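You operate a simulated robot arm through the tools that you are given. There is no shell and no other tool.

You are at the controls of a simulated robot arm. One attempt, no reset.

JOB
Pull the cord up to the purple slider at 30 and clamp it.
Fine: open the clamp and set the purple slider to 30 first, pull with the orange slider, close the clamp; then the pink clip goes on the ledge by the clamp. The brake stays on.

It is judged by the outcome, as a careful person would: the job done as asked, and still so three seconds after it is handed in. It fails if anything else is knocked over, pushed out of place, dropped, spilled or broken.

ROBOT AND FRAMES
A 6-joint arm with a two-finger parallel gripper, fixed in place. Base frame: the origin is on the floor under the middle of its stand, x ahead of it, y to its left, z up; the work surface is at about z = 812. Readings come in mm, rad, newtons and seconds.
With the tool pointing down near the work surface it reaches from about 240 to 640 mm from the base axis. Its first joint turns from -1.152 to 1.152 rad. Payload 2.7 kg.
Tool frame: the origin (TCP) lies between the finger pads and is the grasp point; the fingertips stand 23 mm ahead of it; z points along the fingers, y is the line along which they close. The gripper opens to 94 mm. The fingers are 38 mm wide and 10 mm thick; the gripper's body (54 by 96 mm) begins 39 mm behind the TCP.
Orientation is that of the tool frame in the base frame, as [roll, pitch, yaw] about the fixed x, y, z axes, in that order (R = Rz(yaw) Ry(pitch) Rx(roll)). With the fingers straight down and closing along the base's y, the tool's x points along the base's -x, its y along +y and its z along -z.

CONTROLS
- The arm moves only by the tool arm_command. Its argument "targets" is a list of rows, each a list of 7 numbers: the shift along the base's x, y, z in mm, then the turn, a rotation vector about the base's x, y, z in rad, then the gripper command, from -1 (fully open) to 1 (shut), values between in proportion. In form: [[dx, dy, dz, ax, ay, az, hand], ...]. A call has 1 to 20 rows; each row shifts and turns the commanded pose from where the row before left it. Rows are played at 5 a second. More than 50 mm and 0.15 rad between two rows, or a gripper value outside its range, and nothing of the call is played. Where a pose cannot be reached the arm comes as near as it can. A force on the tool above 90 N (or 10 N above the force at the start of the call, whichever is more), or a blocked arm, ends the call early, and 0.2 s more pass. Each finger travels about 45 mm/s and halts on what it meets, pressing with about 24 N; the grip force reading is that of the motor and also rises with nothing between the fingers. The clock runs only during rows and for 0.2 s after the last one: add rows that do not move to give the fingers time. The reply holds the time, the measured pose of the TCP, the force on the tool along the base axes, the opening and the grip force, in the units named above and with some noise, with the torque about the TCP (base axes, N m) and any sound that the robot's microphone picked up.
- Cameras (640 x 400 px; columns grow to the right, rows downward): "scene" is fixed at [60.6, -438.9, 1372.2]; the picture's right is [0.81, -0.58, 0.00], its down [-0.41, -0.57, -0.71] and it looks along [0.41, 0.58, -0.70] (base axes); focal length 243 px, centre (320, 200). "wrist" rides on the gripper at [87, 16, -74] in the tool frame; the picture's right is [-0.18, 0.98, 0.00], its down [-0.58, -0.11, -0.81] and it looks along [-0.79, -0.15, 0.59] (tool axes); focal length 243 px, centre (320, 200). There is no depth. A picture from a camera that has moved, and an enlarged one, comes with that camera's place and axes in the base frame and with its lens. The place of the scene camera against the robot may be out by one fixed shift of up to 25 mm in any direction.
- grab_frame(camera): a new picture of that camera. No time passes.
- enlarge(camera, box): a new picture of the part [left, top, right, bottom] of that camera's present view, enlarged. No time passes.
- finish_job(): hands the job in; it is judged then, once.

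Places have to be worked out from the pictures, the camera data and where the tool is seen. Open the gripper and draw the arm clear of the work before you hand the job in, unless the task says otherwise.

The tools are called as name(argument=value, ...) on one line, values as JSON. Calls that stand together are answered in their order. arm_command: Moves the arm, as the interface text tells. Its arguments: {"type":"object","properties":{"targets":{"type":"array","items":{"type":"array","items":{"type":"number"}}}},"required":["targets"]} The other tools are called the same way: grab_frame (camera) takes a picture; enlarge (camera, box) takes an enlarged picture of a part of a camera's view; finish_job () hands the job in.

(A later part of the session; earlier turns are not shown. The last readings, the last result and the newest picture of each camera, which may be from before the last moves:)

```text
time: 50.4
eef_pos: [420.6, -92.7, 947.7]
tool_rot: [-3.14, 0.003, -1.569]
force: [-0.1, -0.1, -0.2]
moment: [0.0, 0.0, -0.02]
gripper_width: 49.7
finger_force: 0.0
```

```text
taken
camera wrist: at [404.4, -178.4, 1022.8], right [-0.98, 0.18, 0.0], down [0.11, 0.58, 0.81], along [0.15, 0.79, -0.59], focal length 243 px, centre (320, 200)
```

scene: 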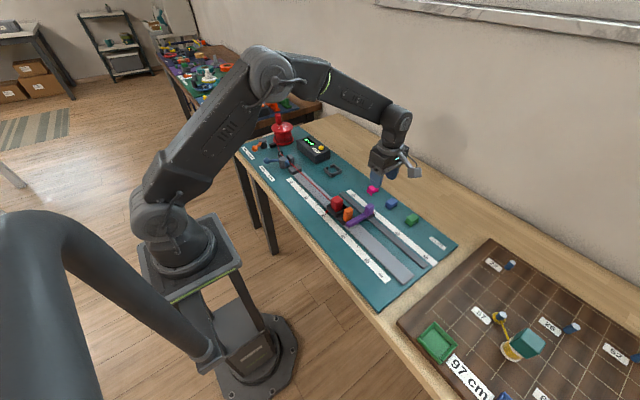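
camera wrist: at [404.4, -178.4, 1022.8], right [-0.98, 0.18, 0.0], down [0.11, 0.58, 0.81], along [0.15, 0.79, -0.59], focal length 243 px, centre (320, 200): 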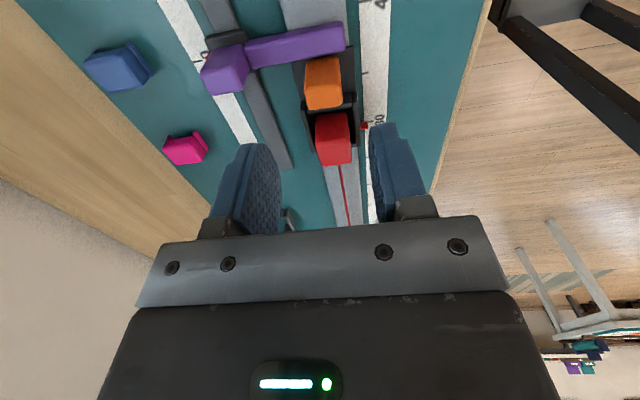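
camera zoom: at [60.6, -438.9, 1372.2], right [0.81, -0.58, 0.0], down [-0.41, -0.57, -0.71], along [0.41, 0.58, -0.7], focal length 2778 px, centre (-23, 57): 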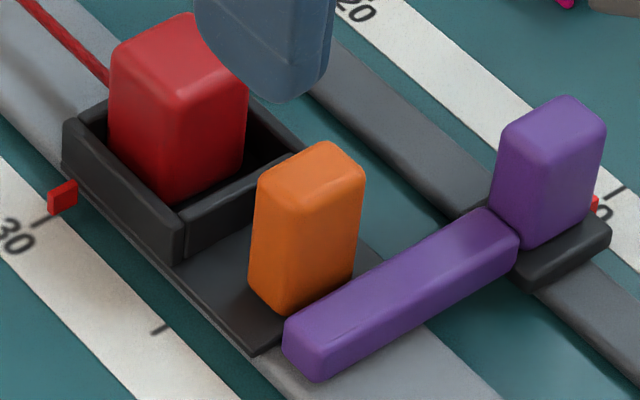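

The carriage has now settled with its pointer at 30, and the purple slider was pushed about 2 mm past. I'll read the purple pointer precisely from above before bringing it back.

arm_command(targets=[[39, 0, 0, 0, 0, 0, -0.06], [39, 0, 0, 0, 0, 0, -0.06], [38, 0, 0, 0, 0, 0, -0.06], [0, 0, 0, 0, 0, 0, -0.06]])

enlarge(camera="wrist", box=[310, 0, 370, 40])

enlarge(camera="wrist", box=[320, 0, 580, 160])

```text
time: 51.4
eef_pos: [539.5, -92.4, 948.0]
tool_rot: [-3.141, 0.0, -1.568]
force: [0.6, 0.5, -0.6]
moment: [-0.02, -0.02, 0.01]
gripper_width: 49.9
finger_force: 0.1
```

```text
10.00 times, centred on (340, 20) of wrist
camera zoom: at [522.2, -177.8, 1022.9], right [-0.98, 0.18, 0.0], down [0.11, 0.58, 0.81], along [0.15, 0.79, -0.59], focal length 2426 px, centre (120, 2000)
```

zoom: 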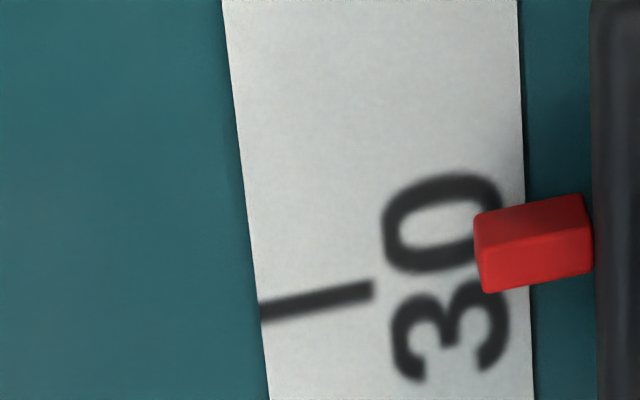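

```text
2.46 times, centred on (450, 80) of wrist
camera zoom: at [522.2, -177.8, 1022.9], right [-0.98, 0.18, 0.0], down [0.11, 0.58, 0.81], along [0.15, 0.79, -0.59], focal length 597 px, centre (0, 495)
```

zoom: 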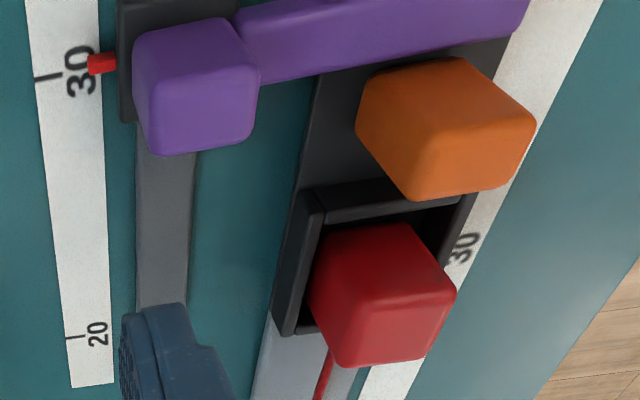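

The purple pointer reads about 30.2, so it needs to go back about 1.9 mm toward the carriage. I'll position over the purple handle to grip it on its ±x sides.

arm_command(targets=[[-28, -7, 0, 0, 0, 0, -0.06], [-28, -7, 0, 0, 0, 0, -0.06], [0, 0, -35, 0, 0, 0, -0.06], [0, 0, 0, 0, 0, 0, -0.06]])

grab_frame(camera="wrist")

enlarge(camera="scene", box=[320, 170, 420, 240])

```text
time: 52.4
eef_pos: [479.6, -106.2, 911.1]
tool_rot: [-3.141, -0.001, -1.57]
force: [-0.4, 0.5, 0.2]
moment: [0.01, 0.04, 0.01]
gripper_width: 49.9
finger_force: 0.1
```

```text
taken
camera wrist: at [462.8, -192.8, 985.8], right [-0.98, 0.18, 0.0], down [0.11, 0.58, 0.81], along [0.15, 0.79, -0.59], focal length 243 px, centre (320, 200)
```

wrist: 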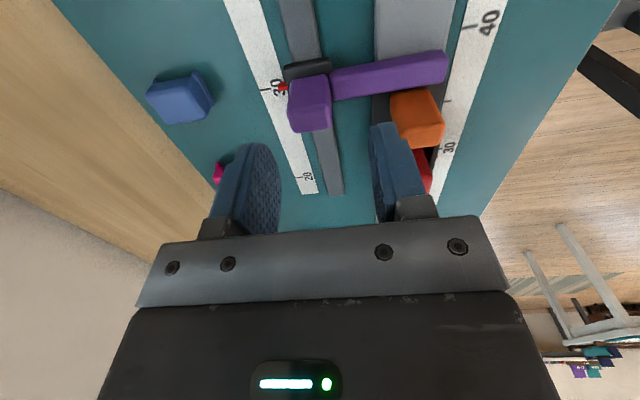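

```text
5.71 times, centred on (370, 205) of scene
camera zoom: at [60.6, -438.9, 1372.2], right [0.81, -0.58, 0.0], down [-0.41, -0.57, -0.71], along [0.41, 0.58, -0.7], focal length 1389 px, centre (34, 171)
```

zoom: 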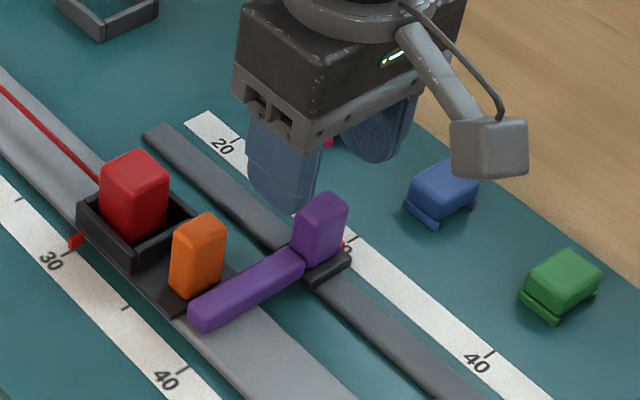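

The handle centre is at x ≈ 482.5, so I'll shift +3 mm and descend with the fingertips staying above the purple arm.

arm_command(targets=[[3, -1, -25, 0, 0, 0, -0.06], [0, 0, -24, 0, 0, 0, -0.06], [0, 0, 0, 0, 0, 0, -0.06]])

grab_frame(camera="wrist")

```text
time: 53.2
eef_pos: [483.0, -107.0, 862.4]
tool_rot: [-3.14, 0.0, -1.571]
force: [0.6, -0.3, 0.1]
moment: [-0.02, 0.02, -0.01]
gripper_width: 49.8
finger_force: 0.0
```

```text
taken
camera wrist: at [466.0, -194.3, 936.3], right [-0.98, 0.18, 0.0], down [0.11, 0.58, 0.81], along [0.15, 0.79, -0.59], focal length 243 px, centre (320, 200)
```

wrist: 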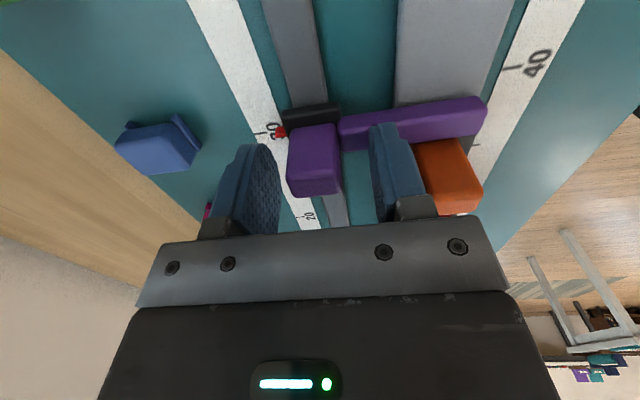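

The handle is between the fingers (x ≈ 482.6 against TCP 483). I'll close on it.

arm_command(targets=[[0, 0, 0, 0, 0, 0, 1], [0, 0, 0, 0, 0, 0, 1], [0, 0, 0, 0, 0, 0, 1], [0, 0, 0, 0, 0, 0, 1]])

enlarge(camera="wrist", box=[240, 90, 360, 170])

```text
time: 54.2
eef_pos: [485.5, -108.7, 862.0]
tool_rot: [-3.135, -0.001, -1.57]
force: [29.2, 0.2, -8.7]
moment: [-0.01, 0.55, -0.21]
gripper_width: 25.4
finger_force: 44.4
```

```text
5.00 times, centred on (300, 130) of wrist
camera zoom: at [468.2, -194.0, 937.1], right [-0.98, 0.18, -0.01], down [0.1, 0.58, 0.81], along [0.15, 0.79, -0.59], focal length 1213 px, centre (420, 550)
```

zoom: 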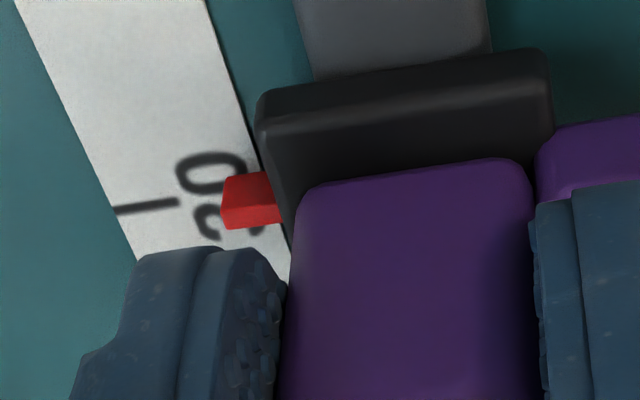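

Gripped at 25.4 mm. I'll relieve the x load by 2 mm and move 1.9 mm toward +y.

arm_command(targets=[[2, 0, 0, 0, 0, 0, 1], [0, 1, 0, 0, 0, 0, 1], [0, 0.9, 0, 0, 0, 0, 1], [0, 0, 0, 0, 0, 0, 1]])

enlarge(camera="wrist", box=[240, 90, 360, 170])

enlarge(camera="scene", box=[325, 195, 375, 230])

```text
time: 55.2
eef_pos: [486.4, -105.4, 863.2]
tool_rot: [-3.14, -0.001, -1.569]
force: [15.7, -0.6, 0.4]
moment: [-0.7, 0.05, -0.14]
gripper_width: 25.8
finger_force: 44.8
```

```text
5.00 times, centred on (300, 130) of wrist
camera zoom: at [468.8, -191.1, 937.3], right [-0.98, 0.18, 0.0], down [0.11, 0.58, 0.81], along [0.15, 0.79, -0.59], focal length 1213 px, centre (420, 550)
```

zoom: 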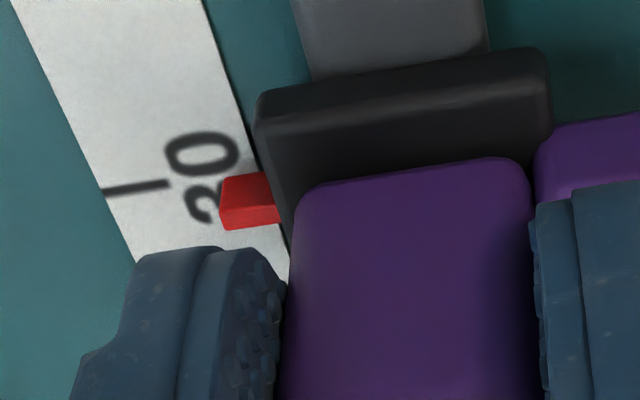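

```text
11.43 times, centred on (350, 212) of scene
camera zoom: at [61.0, -438.9, 1372.2], right [0.81, -0.58, 0.0], down [-0.41, -0.57, -0.71], along [0.41, 0.58, -0.7], focal length 2778 px, centre (-23, 57)
```

zoom: 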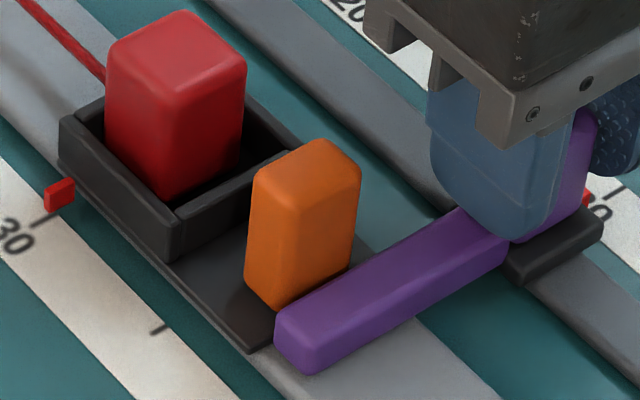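

The purple moved about 3 mm and now touches the carriage again, both reading close to 30. I'll release, lift, and verify both pointers from the steep view.

arm_command(targets=[[0, 0, 0, 0, 0, 0, 0.35], [0, 0, 0, 0, 0, 0, 0.1], [0, 0, 0, 0, 0, 0, -0.06], [0, 0, 0, 0, 0, 0, -0.06], [0, 0, 25, 0, 0, 0, -0.06], [18, 4, 30, 0, 0, 0, -0.06], [34, 10, 30, 0, 0, 0, -0.06], [0, 0, 0, 0, 0, 0, -0.06]])

enlarge(camera="wrist", box=[310, 0, 370, 40])

enlarge(camera="scene", box=[325, 195, 375, 230])

```text
time: 57.0
eef_pos: [539.6, -88.8, 947.5]
tool_rot: [3.141, -0.001, -1.569]
force: [-0.2, -0.5, -0.1]
moment: [0.0, 0.01, 0.03]
gripper_width: 49.8
finger_force: 0.0
```

```text
10.00 times, centred on (340, 20) of wrist
camera zoom: at [522.1, -175.9, 1021.8], right [-0.98, 0.18, 0.0], down [0.11, 0.58, 0.81], along [0.15, 0.79, -0.59], focal length 2426 px, centre (120, 2000)
```

zoom: 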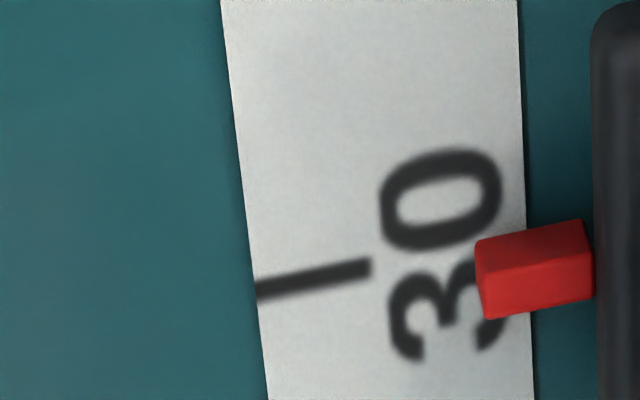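

```text
11.43 times, centred on (350, 212) of scene
camera zoom: at [60.7, -438.9, 1372.2], right [0.81, -0.58, 0.0], down [-0.41, -0.57, -0.71], along [0.41, 0.58, -0.7], focal length 2778 px, centre (-23, 57)
```

zoom: 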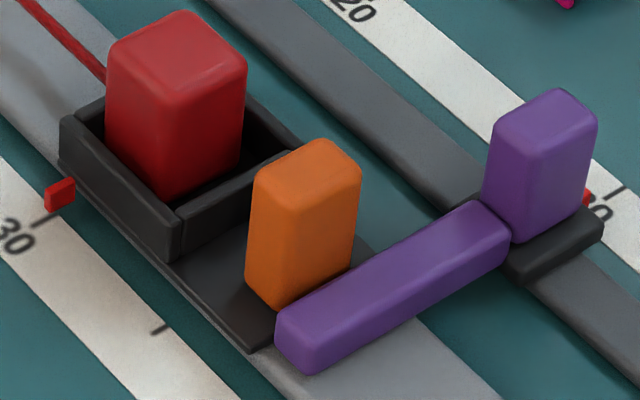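

The purple pointer sits within about 1 mm of the 30 tick and the carriage plate rests against it. Now the clamp: I'll travel high with the fingers closed to the +y side of the blue ball.

arm_command(targets=[[-18, 40, 0, 0, 0, 0, 1], [-18, 40, 0, 0, 0, 0, 1], [-18, 40, 0, 0, 0, 0, 1], [-18, 40, 0, 0, 0, 0, 1], [-18, 40, 0, 0, 0, 0, 1], [-18, 40, 0, 0, 0, 0, 1], [-18, 40, 0, 0, 0, 0, 1], [-18, 40, 0, 0, 0, 0, 1], [-18, 40, 0, 0, 0, 0, 1], [-18, 40, 0, 0, 0, 0, 1], [-19, 41, 0, 0, 0, 0, 1], [0, 0, 0, 0, 0, 0, 1]])

grab_frame(camera="wrist")

enlarge(camera="scene", box=[230, 110, 390, 230])

```text
time: 59.6
eef_pos: [338.8, 352.0, 948.5]
tool_rot: [-3.141, 0.0, -1.571]
force: [0.0, -1.2, 0.6]
moment: [-0.02, -0.02, 0.0]
gripper_width: 0.0
finger_force: 23.5
```

```text
taken
camera wrist: at [320.7, 265.9, 1023.5], right [-0.98, 0.18, 0.0], down [0.11, 0.58, 0.81], along [0.15, 0.79, -0.59], focal length 243 px, centre (320, 200)
```

wrist: 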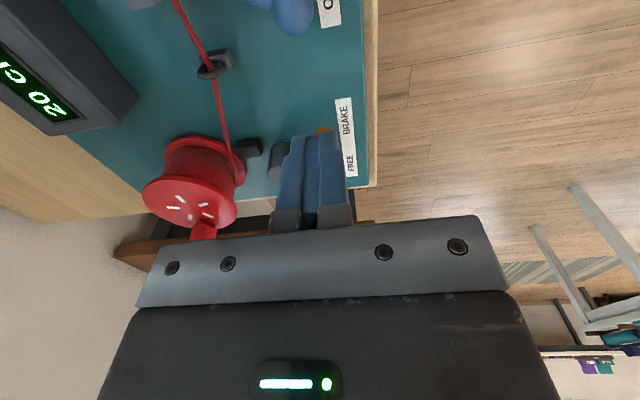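

```text
3.33 times, centred on (310, 170) of scene
camera zoom: at [60.7, -438.8, 1372.2], right [0.81, -0.58, 0.0], down [-0.41, -0.57, -0.71], along [0.41, 0.58, -0.7], focal length 810 px, centre (353, 300)
```

zoom: 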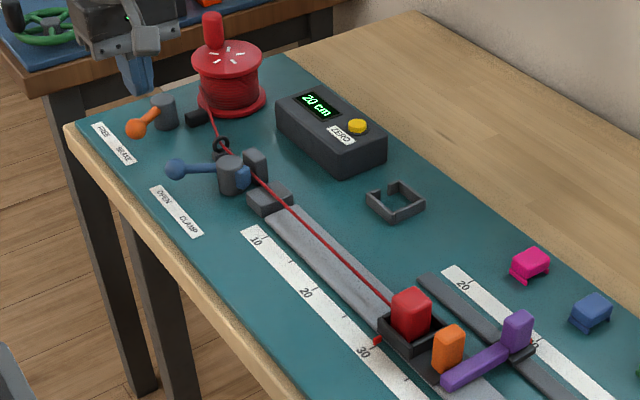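

The ball is at about [346, 314] and I'm on its +y side, well clear of the brake lever. I'll descend to z ≈ 845.

arm_command(targets=[[2, 3, -30, 0, 0, 0, 1], [0, 0, -35, 0, 0, 0, 1], [0, 0, -30, 0, 0, 0, 1], [0, 0, -8, 0, 0, 0, 1], [0, 0, 0, 0, 0, 0, 1]])

grab_frame(camera="wrist")

enlarge(camera="scene", box=[230, 110, 350, 200])

```text
time: 60.8
eef_pos: [341.9, 353.8, 844.4]
tool_rot: [3.141, 0.001, -1.57]
force: [0.2, 0.7, 0.2]
moment: [0.01, 0.0, 0.0]
gripper_width: 0.0
finger_force: 24.2
```

```text
taken
camera wrist: at [324.4, 268.0, 918.9], right [-0.98, 0.18, 0.0], down [0.11, 0.58, 0.81], along [0.15, 0.79, -0.59], focal length 243 px, centre (320, 200)
```

wrist: 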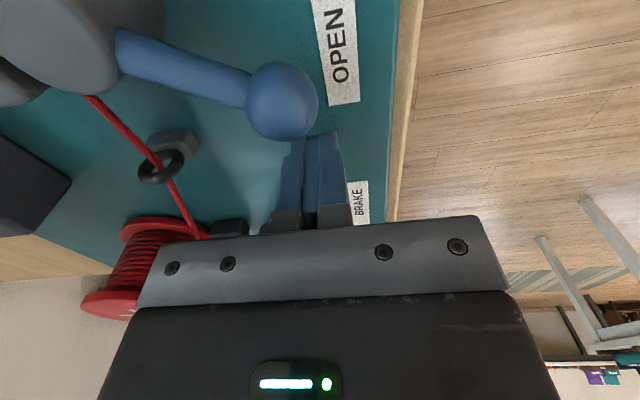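

```text
4.44 times, centred on (290, 155) of scene
camera zoom: at [60.6, -438.9, 1372.2], right [0.81, -0.58, 0.0], down [-0.41, -0.57, -0.71], along [0.41, 0.58, -0.7], focal length 1080 px, centre (453, 400)
```

zoom: 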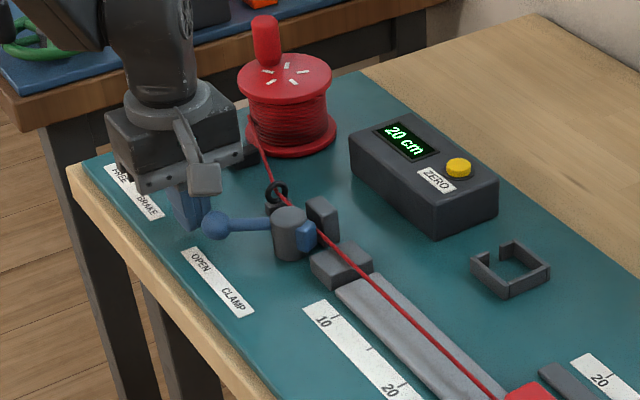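

The fingers are just behind the ball on its +y side. I'll push it toward CLAMP (−y) in steps.

arm_command(targets=[[0, -8, 0, 0, 0, 0, 1], [0, -8, 0, 0, 0, 0, 1], [0, -8, 0, 0, 0, 0, 1], [0, -8, 0, 0, 0, 0, 1], [0, -8, 0, 0, 0, 0, 1], [0, -8, 0, 0, 0, 0, 1], [0, -7, 0, 0, 0, 0, 1], [0, 0, 0, 0, 0, 0, 1]])

grab_frame(camera="wrist")

enlarge(camera="scene", box=[230, 110, 350, 200])

```text
time: 62.6
eef_pos: [341.2, 297.9, 845.3]
tool_rot: [-3.141, -0.001, -1.571]
force: [0.6, 0.0, -0.2]
moment: [-0.02, -0.01, 0.03]
gripper_width: 0.2
finger_force: 24.0
```

```text
taken
camera wrist: at [324.6, 212.2, 920.0], right [-0.98, 0.18, 0.0], down [0.11, 0.58, 0.81], along [0.15, 0.79, -0.59], focal length 243 px, centre (320, 200)
```

wrist: 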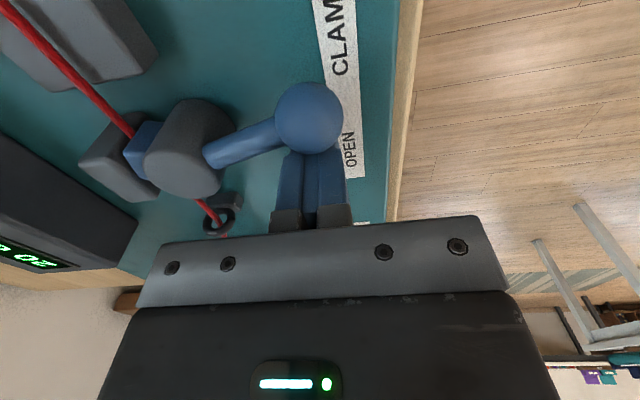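

```text
4.44 times, centred on (290, 155) of scene
camera zoom: at [60.6, -438.9, 1372.2], right [0.81, -0.58, 0.0], down [-0.41, -0.57, -0.71], along [0.41, 0.58, -0.7], focal length 1080 px, centre (453, 400)
```

zoom: 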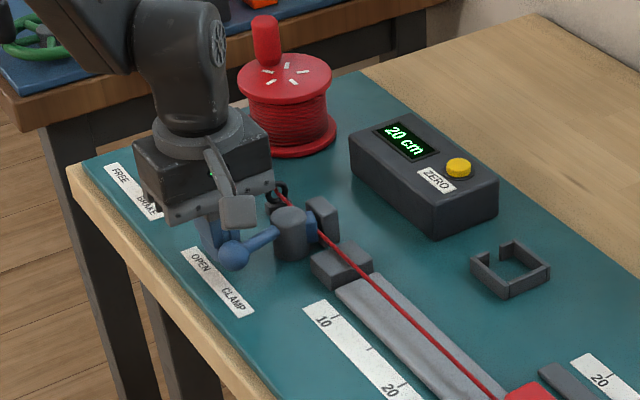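

The lever is about three-quarters over. I'll push the rest more slowly until it reaches its stop.

arm_command(targets=[[0, -4, 0, 0, 0, 0, 1], [0, -4, 0, 0, 0, 0, 1], [0, -4, 0, 0, 0, 0, 1], [0, -3, 0, 0, 0, 0, 1], [0, -2, 0, 0, 0, 0, 1], [0, 0, 0, 0, 0, 0, 1]])

grab_frame(camera="wrist")

enlarge(camera="scene", box=[230, 110, 350, 200])

```text
time: 64.0
eef_pos: [341.2, 281.2, 845.8]
tool_rot: [-3.14, 0.001, -1.572]
force: [0.2, 0.4, -0.5]
moment: [-0.01, 0.01, -0.03]
gripper_width: 0.0
finger_force: 23.9
```

```text
taken
camera wrist: at [324.5, 195.4, 920.0], right [-0.98, 0.18, 0.0], down [0.11, 0.58, 0.81], along [0.15, 0.79, -0.59], focal length 243 px, centre (320, 200)
```

wrist: 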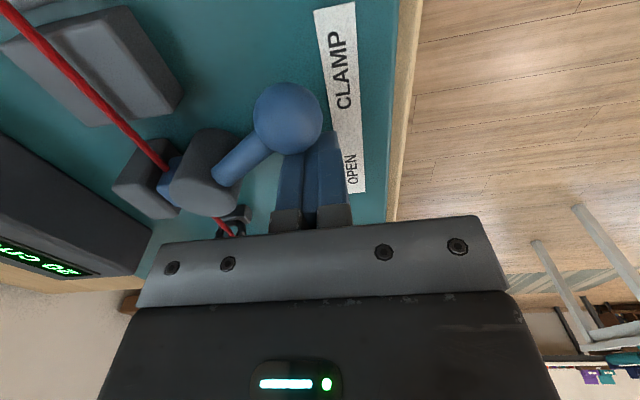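

```text
4.44 times, centred on (290, 155) of scene
camera zoom: at [60.6, -438.9, 1372.2], right [0.81, -0.58, 0.0], down [-0.41, -0.57, -0.71], along [0.41, 0.58, -0.7], focal length 1080 px, centre (453, 400)
```

zoom: 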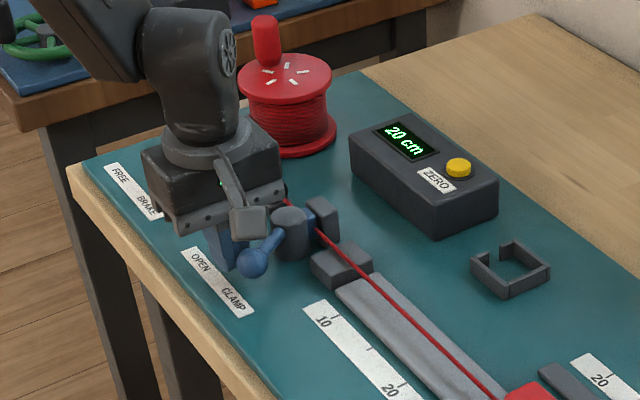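

The ball is back at y ≈ 247, its original clamped position. I'll press a few more millimetres to be sure it is fully against the stop.

arm_command(targets=[[0, -2, 0, 0, 0, 0, 1], [0, -2, 0, 0, 0, 0, 1], [0, -1, 0, 0, 0, 0, 1], [0, 0, 0, 0, 0, 0, 1]])

grab_frame(camera="wrist")

```text
time: 65.0
eef_pos: [340.9, 278.2, 845.4]
tool_rot: [-3.136, 0.002, -1.571]
force: [-0.2, 22.3, -5.4]
moment: [0.16, 0.07, 0.08]
gripper_width: 0.2
finger_force: 24.4
```

```text
taken
camera wrist: at [324.5, 192.5, 919.8], right [-0.98, 0.18, 0.0], down [0.1, 0.58, 0.81], along [0.15, 0.8, -0.59], focal length 243 px, centre (320, 200)
```

wrist: 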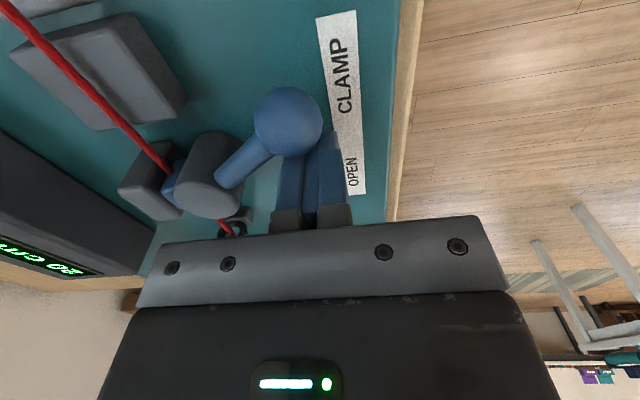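

A firm 22 N stop shows the clamp is fully closed. I'll zoom in on the ledge from here, then back off and lift.

enlarge(camera="wrist", box=[0, 0, 240, 150])

arm_command(targets=[[0, 4, 0, 0, 0, 0, 1], [0, 4, 0, 0, 0, 0, 1], [0, 0, 25, 0, 0, 0, 1], [0, 0, 40, 0, 0, 0, 1], [0, 0, 45, 0, 0, 0, 1], [0, 0, 0, 0, 0, 0, 1]])

enlarge(camera="scene", box=[255, 140, 325, 190])

enlarge(camera="scene", box=[325, 195, 375, 230])

```text
2.67 times, centred on (120, 75) of wrist
camera zoom: at [324.5, 192.5, 919.8], right [-0.98, 0.18, 0.0], down [0.1, 0.58, 0.81], along [0.15, 0.8, -0.59], focal length 647 px, centre (853, 533)
```

zoom: 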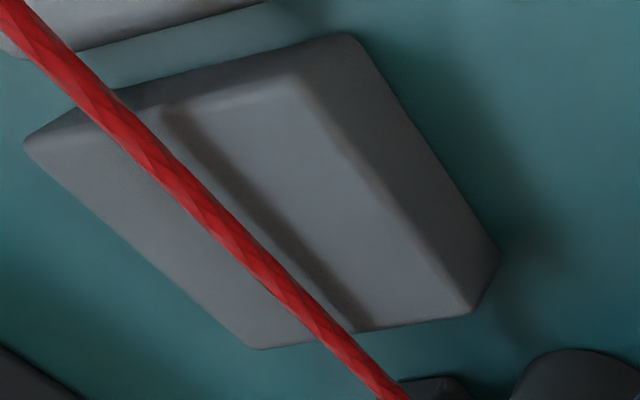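

```text
time: 66.4
eef_pos: [340.2, 284.1, 955.7]
tool_rot: [-3.141, 0.0, -1.568]
force: [0.2, 0.4, 0.0]
moment: [-0.06, 0.03, 0.01]
gripper_width: 0.0
finger_force: 24.6
```

```text
8.00 times, centred on (290, 165) of scene
camera zoom: at [60.6, -438.9, 1372.2], right [0.81, -0.58, 0.0], down [-0.41, -0.57, -0.71], along [0.41, 0.58, -0.7], focal length 1944 px, centre (560, 480)
```

zoom: 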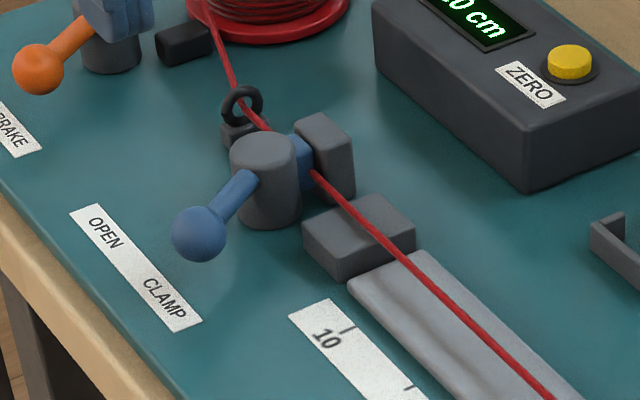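

```text
11.43 times, centred on (350, 212) of scene
camera zoom: at [60.6, -438.9, 1372.2], right [0.81, -0.58, 0.0], down [-0.41, -0.57, -0.71], along [0.41, 0.58, -0.7], focal length 2778 px, centre (-23, 57)
```

zoom: 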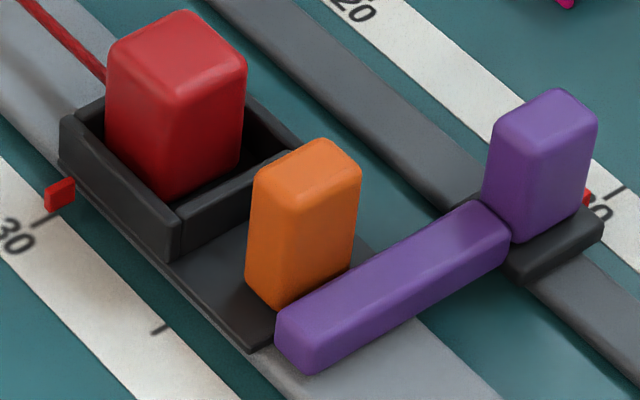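

The clamp is closed, the carriage didn't move, and the ledge is a flat-topped block centred near [420, 228], top z ≈ 825, with the cord passing just above it. Now I'll go look at the pink clip from above.

arm_command(targets=[[26, -34.5, 0, 0, 0, 0, -0.28], [26, -34.5, 0, 0, 0, 0, -0.28], [26, -34.5, 0, 0, 0, 0, -0.28], [26, -34.5, 0, 0, 0, 0, -0.28], [26, -34.5, 0, 0, 0, 0, -0.28], [26, -34.5, 0, 0, 0, 0, -0.28], [26, -34.5, 0, 0, 0, 0, -0.28], [26, -34.5, 0, 0, 0, 0, -0.28], [26, -34.5, 0, 0, 0, 0, -0.28], [0, 0, 0, 0, 0, 0, -0.28]])

grab_frame(camera="wrist")

enlarge(camera="scene", box=[355, 170, 405, 210])

```text
time: 68.6
eef_pos: [574.6, -25.1, 956.6]
tool_rot: [-3.141, -0.001, -1.571]
force: [-0.8, 0.5, -0.2]
moment: [0.03, 0.0, -0.01]
gripper_width: 60.0
finger_force: 0.0
```

```text
taken
camera wrist: at [557.1, -111.5, 1030.1], right [-0.98, 0.18, 0.0], down [0.11, 0.58, 0.81], along [0.15, 0.79, -0.59], focal length 243 px, centre (320, 200)
```

wrist: 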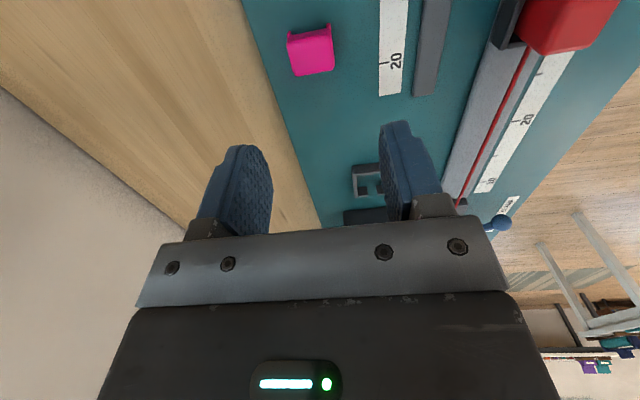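

```text
10.00 times, centred on (380, 190) of scene
camera zoom: at [60.6, -438.9, 1372.2], right [0.81, -0.58, 0.0], down [-0.41, -0.57, -0.71], along [0.41, 0.58, -0.7], focal length 2430 px, centre (-280, 300)
```

zoom: 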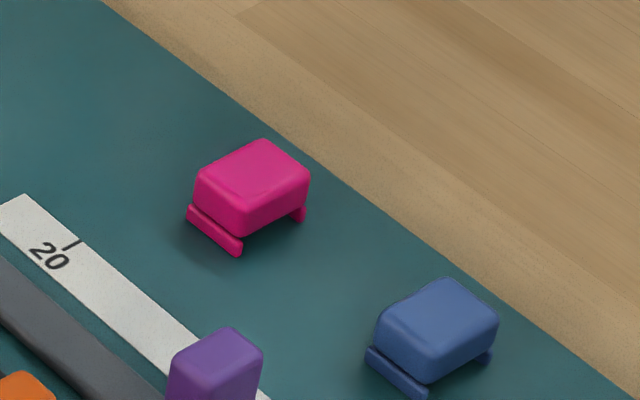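

enlarge(camera="wrist", box=[270, 10, 360, 90])

enlarge(camera="scene", box=[364, 180, 384, 200])

```text
5.00 times, centred on (315, 50) of wrist
camera zoom: at [557.1, -111.5, 1030.1], right [-0.98, 0.18, 0.0], down [0.11, 0.58, 0.81], along [0.15, 0.79, -0.59], focal length 1213 px, centre (345, 950)
```

zoom: 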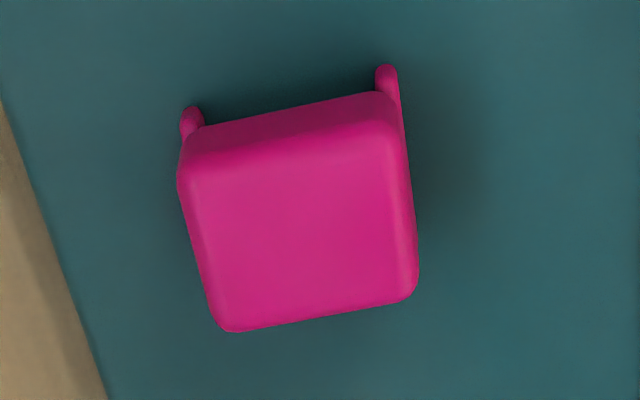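

```text
16.00 times, centred on (374, 190) of scene
camera zoom: at [60.6, -438.9, 1372.2], right [0.81, -0.58, 0.0], down [-0.41, -0.57, -0.71], along [0.41, 0.58, -0.7], focal length 3889 px, centre (-544, 360)
```

zoom: 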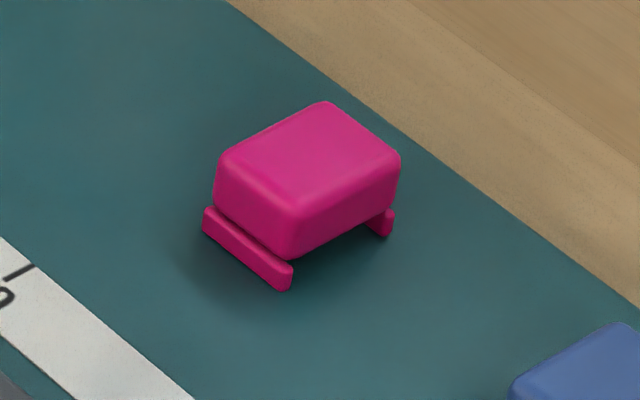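

The pink clip's top centre triangulates to [578, −30, 833]: about 33 mm wide in x, 25 mm in y and 21 mm tall, with two thin legs. It's aligned with the axes. I'll move over it and descend part way.

arm_command(targets=[[3.5, -5, -20, 0, 0, 0, -0.28], [0, 0, -30, 0, 0, 0, -0.28], [0, 0, 0, 0, 0, 0, -0.28]])

grab_frame(camera="wrist")

enlarge(camera="scene", box=[345, 160, 405, 210])

```text
time: 69.4
eef_pos: [578.2, -31.6, 904.7]
tool_rot: [3.142, -0.001, -1.568]
force: [0.2, 0.5, 0.5]
moment: [-0.02, -0.02, -0.04]
gripper_width: 60.3
finger_force: 0.1
```

```text
taken
camera wrist: at [561.4, -117.9, 980.1], right [-0.98, 0.18, 0.0], down [0.11, 0.58, 0.81], along [0.15, 0.79, -0.59], focal length 243 px, centre (320, 200)
```

wrist: 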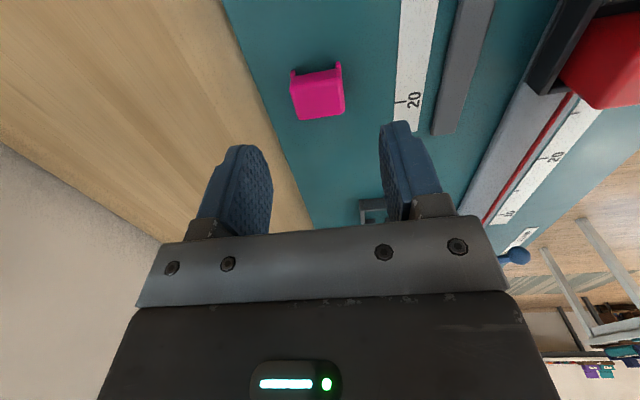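

```text
8.00 times, centred on (375, 185) of scene
camera zoom: at [60.6, -438.9, 1372.2], right [0.81, -0.58, 0.0], down [-0.41, -0.57, -0.71], along [0.41, 0.58, -0.7], focal length 1944 px, centre (-120, 320)
```

zoom: 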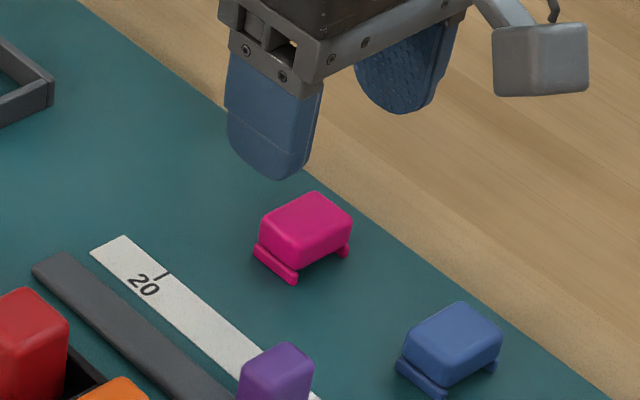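

The clip is at about [578, −31], right under the gripper. I'll descend to TCP z ≈ 845.5, with the tips just above the clip's legs.

arm_command(targets=[[0, 0, -25, 0, 0, 0, -0.28], [0, 0, -22, 0, 0, 0, -0.28], [0, 0, -12, 0, 0, 0, -0.28], [0, 0, 0, 0, 0, 0, -0.28]])

grab_frame(camera="wrist")

enlarge(camera="scene", box=[345, 160, 405, 210])

```text
time: 70.4
eef_pos: [578.6, -31.7, 846.0]
tool_rot: [3.14, -0.001, -1.57]
force: [-0.8, 0.0, 0.2]
moment: [0.02, 0.04, -0.01]
gripper_width: 60.2
finger_force: 0.0
```

```text
taken
camera wrist: at [561.4, -117.4, 920.6], right [-0.98, 0.18, 0.0], down [0.11, 0.58, 0.81], along [0.15, 0.79, -0.59], focal length 243 px, centre (320, 200)
```

wrist: 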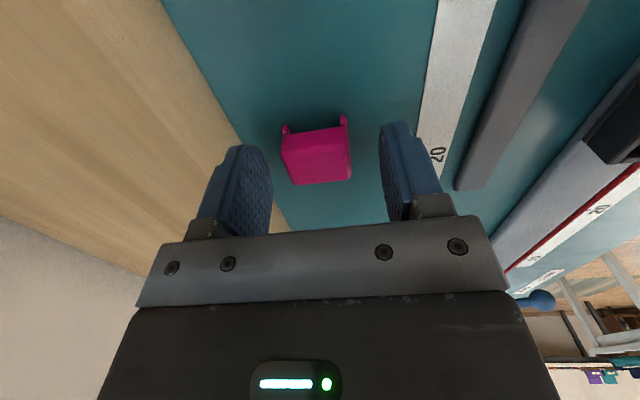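

```text
8.00 times, centred on (375, 185) of scene
camera zoom: at [60.6, -438.9, 1372.2], right [0.81, -0.58, 0.0], down [-0.41, -0.57, -0.71], along [0.41, 0.58, -0.7], focal length 1944 px, centre (-120, 320)
```

zoom: 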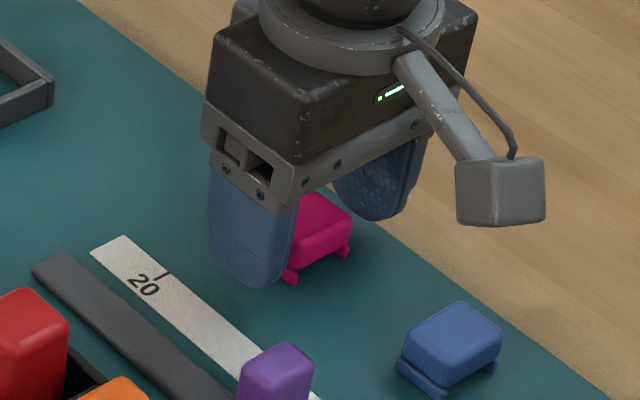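

The fingers straddle the clip cleanly, so I'll close on it.

arm_command(targets=[[0, 0, 0, 0, 0, 0, 1], [0, 0, 0, 0, 0, 0, 1], [0, 0, 0, 0, 0, 0, 1], [0, 0, 0, 0, 0, 0, 1], [0, 0, 0, 0, 0, 0, 1]])

enlarge(camera="wrist", box=[220, 90, 420, 230])

enlarge(camera="scene", box=[345, 160, 405, 210])

```text
time: 71.6
eef_pos: [577.9, -31.2, 845.6]
tool_rot: [3.141, 0.001, -1.569]
force: [0.5, -0.1, 1.3]
moment: [-0.01, 0.01, -0.01]
gripper_width: 32.5
finger_force: 23.8
```

```text
2.86 times, centred on (320, 160) of wrist
camera zoom: at [561.3, -117.4, 920.7], right [-0.98, 0.18, 0.0], down [0.11, 0.58, 0.81], along [0.15, 0.79, -0.59], focal length 693 px, centre (320, 314)
```

zoom: 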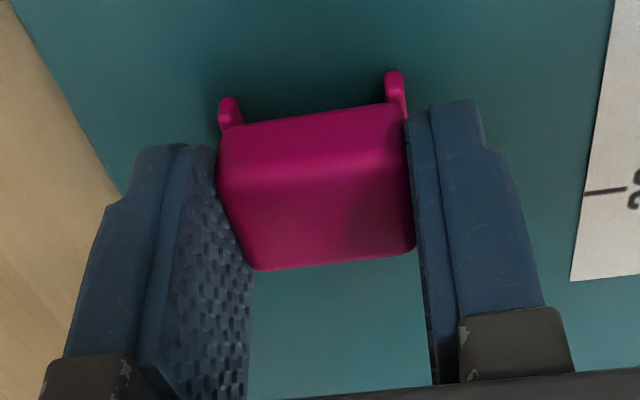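

```text
8.00 times, centred on (375, 185) of scene
camera zoom: at [60.6, -438.9, 1372.2], right [0.81, -0.58, 0.0], down [-0.41, -0.57, -0.71], along [0.41, 0.58, -0.7], focal length 1944 px, centre (-120, 320)
```

zoom: 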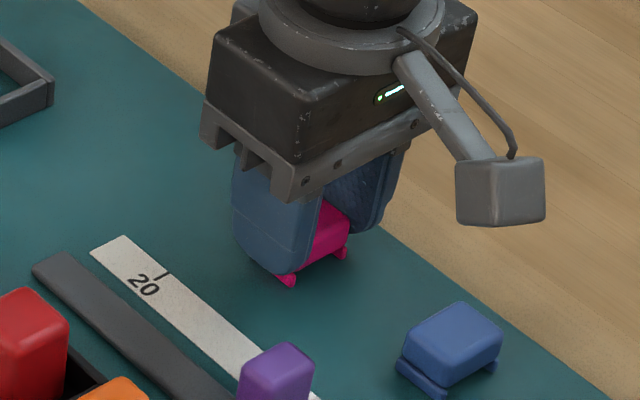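

The clip is gripped at 32.5 mm. I'll lift it straight up and check that it's held level.

arm_command(targets=[[0, 0, 15, 0, 0, 0, 1], [0, 0, 30, 0, 0, 0, 1], [0, 0, 40, 0, 0, 0, 1], [0, 0, 20, 0, 0, 0, 1], [0, 0, 0, 0, 0, 0, 1]])

enlarge(camera="wrist", box=[220, 90, 420, 230])

enlarge(camera="scene", box=[345, 130, 425, 190])

```text
time: 72.8
eef_pos: [579.2, -31.9, 952.4]
tool_rot: [-3.141, 0.0, -1.568]
force: [1.1, -0.1, 0.2]
moment: [0.02, -0.01, -0.04]
gripper_width: 32.6
finger_force: 24.2
```

```text
2.86 times, centred on (320, 160) of wrist
camera zoom: at [561.9, -118.2, 1026.9], right [-0.98, 0.18, 0.0], down [0.11, 0.58, 0.81], along [0.15, 0.79, -0.59], focal length 693 px, centre (320, 314)
```

zoom: 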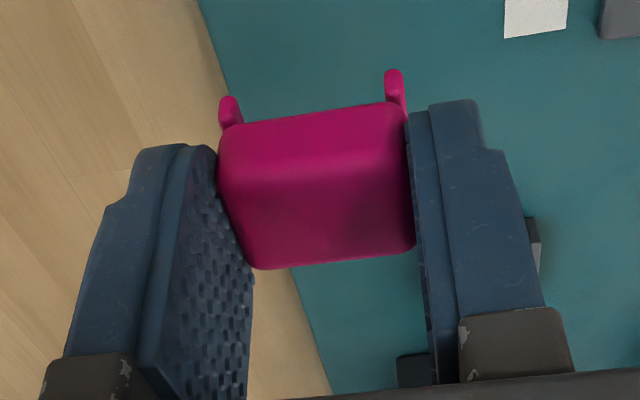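

```text
6.67 times, centred on (385, 160) of scene
camera zoom: at [60.6, -438.9, 1372.2], right [0.81, -0.58, 0.0], down [-0.41, -0.57, -0.71], along [0.41, 0.58, -0.7], focal length 1620 px, centre (-113, 467)
```

zoom: 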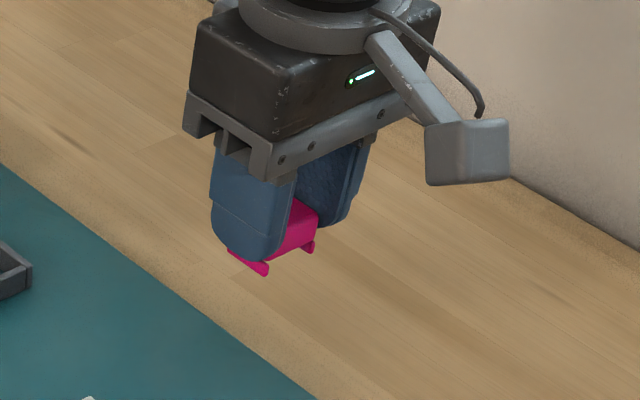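

The clip is held level. I'll carry it at height to above the ledge.

arm_command(targets=[[-22.6, 37, 0, 0, 0, 0, 1], [-22.6, 37, 0, 0, 0, 0, 1], [-22.6, 37, 0, 0, 0, 0, 1], [-22.6, 37, 0, 0, 0, 0, 1], [-22.6, 37, 0, 0, 0, 0, 1], [-22.6, 37, 0, 0, 0, 0, 1], [-22.6, 36, 0, 0, 0, 0, 1], [0, 0, 0, 0, 0, 0, 1]])

grab_frame(camera="wrist")

enlarge(camera="wrist", box=[230, 0, 410, 120])

enlarge(camera="scene", box=[255, 120, 335, 190])

```text
time: 74.6
eef_pos: [417.6, 227.2, 951.2]
tool_rot: [-3.141, 0.002, -1.571]
force: [1.2, 0.1, 0.0]
moment: [-0.01, -0.03, 0.0]
gripper_width: 32.3
finger_force: 24.6
```

```text
taken
camera wrist: at [400.1, 141.3, 1024.8], right [-0.98, 0.18, 0.0], down [0.11, 0.58, 0.81], along [0.15, 0.79, -0.59], focal length 243 px, centre (320, 200)
```

wrist: 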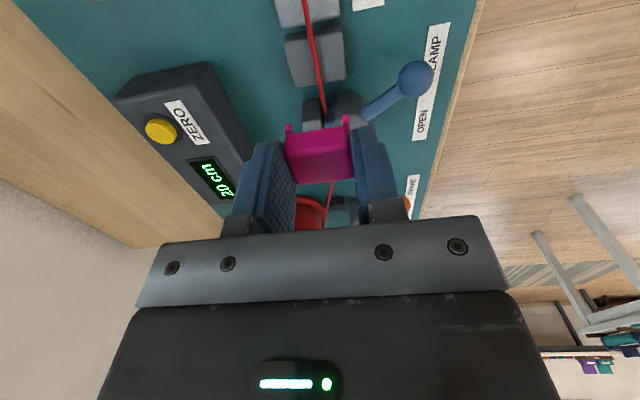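

```text
3.33 times, centred on (320, 60) of wrist
camera zoom: at [400.1, 141.3, 1024.8], right [-0.98, 0.18, 0.0], down [0.11, 0.58, 0.81], along [0.15, 0.79, -0.59], focal length 809 px, centre (320, 667)
```

zoom: 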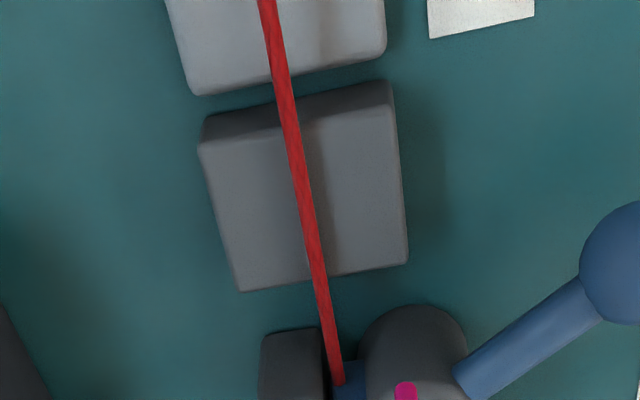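

```text
5.71 times, centred on (295, 155) of scene
camera zoom: at [60.6, -438.8, 1372.2], right [0.81, -0.58, 0.0], down [-0.41, -0.57, -0.71], along [0.41, 0.58, -0.7], focal length 1389 px, centre (463, 457)
```

zoom: 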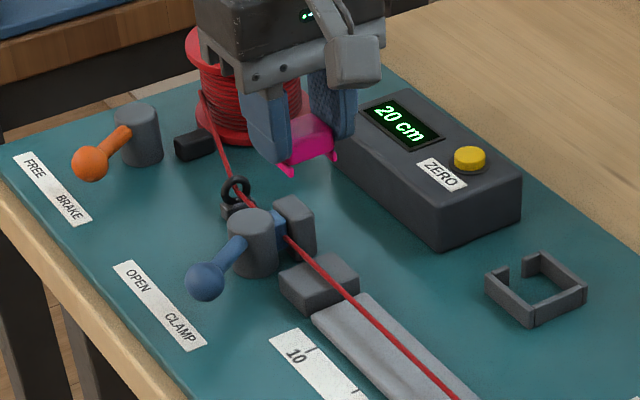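

The ledge top works out to x 397–440, y 211–246, centre [418.5, 228.5], with the cord at x ≈ 419. I'll shift slightly and descend part way to check alignment.

arm_command(targets=[[1.2, 0.5, -20, 0, 0, 0, 1], [0, 0, -25, 0, 0, 0, 1], [0, 0, -20, 0, 0, 0, 1], [0, 0, 0, 0, 0, 0, 1]])

grab_frame(camera="wrist")

enlarge(camera="wrist", box=[220, 50, 420, 200])

enlarge(camera="scene", box=[265, 130, 325, 190])

```text
time: 75.6
eef_pos: [419.6, 228.0, 885.9]
tool_rot: [3.141, 0.001, -1.567]
force: [0.0, 0.5, 0.3]
moment: [-0.02, 0.01, -0.01]
gripper_width: 32.1
finger_force: 24.2
```

```text
taken
camera wrist: at [402.9, 142.2, 960.7], right [-0.98, 0.18, 0.0], down [0.11, 0.58, 0.81], along [0.15, 0.79, -0.59], focal length 243 px, centre (320, 200)
```

wrist: 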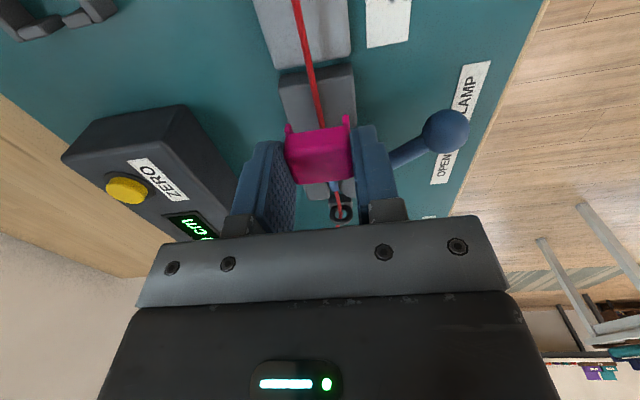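

```text
2.67 times, centred on (320, 125) of wrist
camera zoom: at [402.9, 142.2, 960.7], right [-0.98, 0.18, 0.0], down [0.11, 0.58, 0.81], along [0.15, 0.79, -0.59], focal length 647 px, centre (320, 400)
```

zoom: 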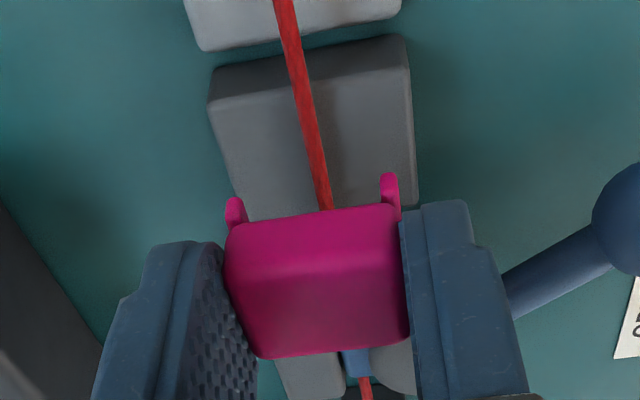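

```text
6.67 times, centred on (295, 160) of scene
camera zoom: at [60.6, -438.9, 1372.2], right [0.81, -0.58, 0.0], down [-0.41, -0.57, -0.71], along [0.41, 0.58, -0.7], focal length 1620 px, centre (487, 467)
```

zoom: 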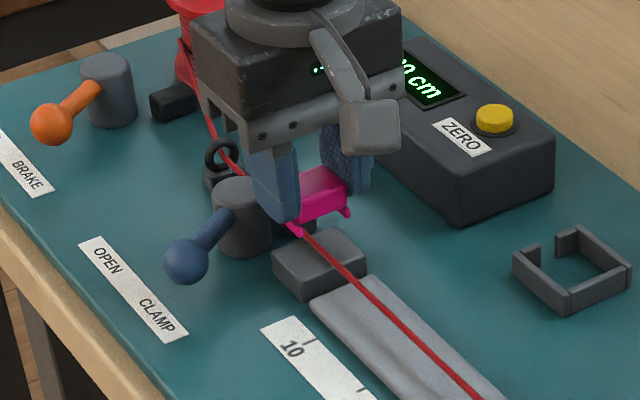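

The clip is aligned with the cord between its legs and slightly +y of centre, so I'll shift −1.5 mm in y and descend slowly toward the ledge.

arm_command(targets=[[0, -1.5, -6, 0, 0, 0, 1], [0, 0, -6, 0, 0, 0, 1], [0, 0, -5, 0, 0, 0, 1], [0, 0, -4, 0, 0, 0, 1], [0, 0, 0, 0, 0, 0, 1]])

enlarge(camera="wrist", box=[220, 50, 420, 200])

enlarge(camera="scene", box=[275, 145, 315, 185])

```text
time: 76.8
eef_pos: [421.7, 227.4, 864.6]
tool_rot: [-3.141, 0.001, -1.569]
force: [0.5, -0.3, -0.4]
moment: [0.01, -0.01, 0.01]
gripper_width: 32.4
finger_force: 23.9
```

```text
2.67 times, centred on (320, 125) of wrist
camera zoom: at [404.6, 140.5, 939.6], right [-0.98, 0.18, 0.0], down [0.11, 0.58, 0.81], along [0.15, 0.79, -0.59], focal length 647 px, centre (320, 400)
```

zoom: 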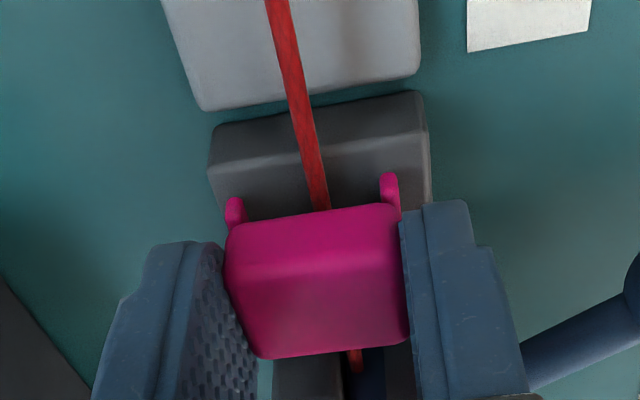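

```text
10.00 times, centred on (295, 165) of scene
camera zoom: at [60.6, -438.9, 1372.2], right [0.81, -0.58, 0.0], down [-0.41, -0.57, -0.71], along [0.41, 0.58, -0.7], focal length 2430 px, centre (570, 550)
```

zoom: 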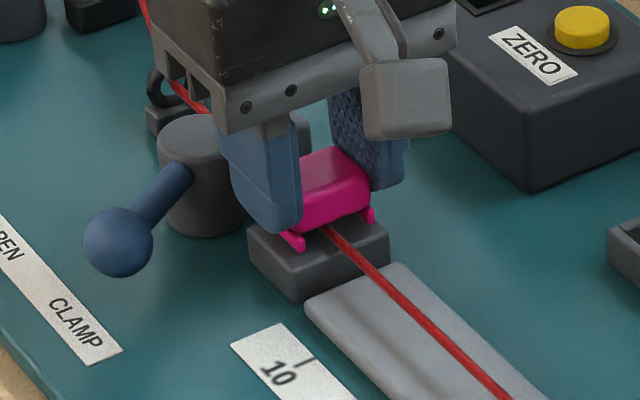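

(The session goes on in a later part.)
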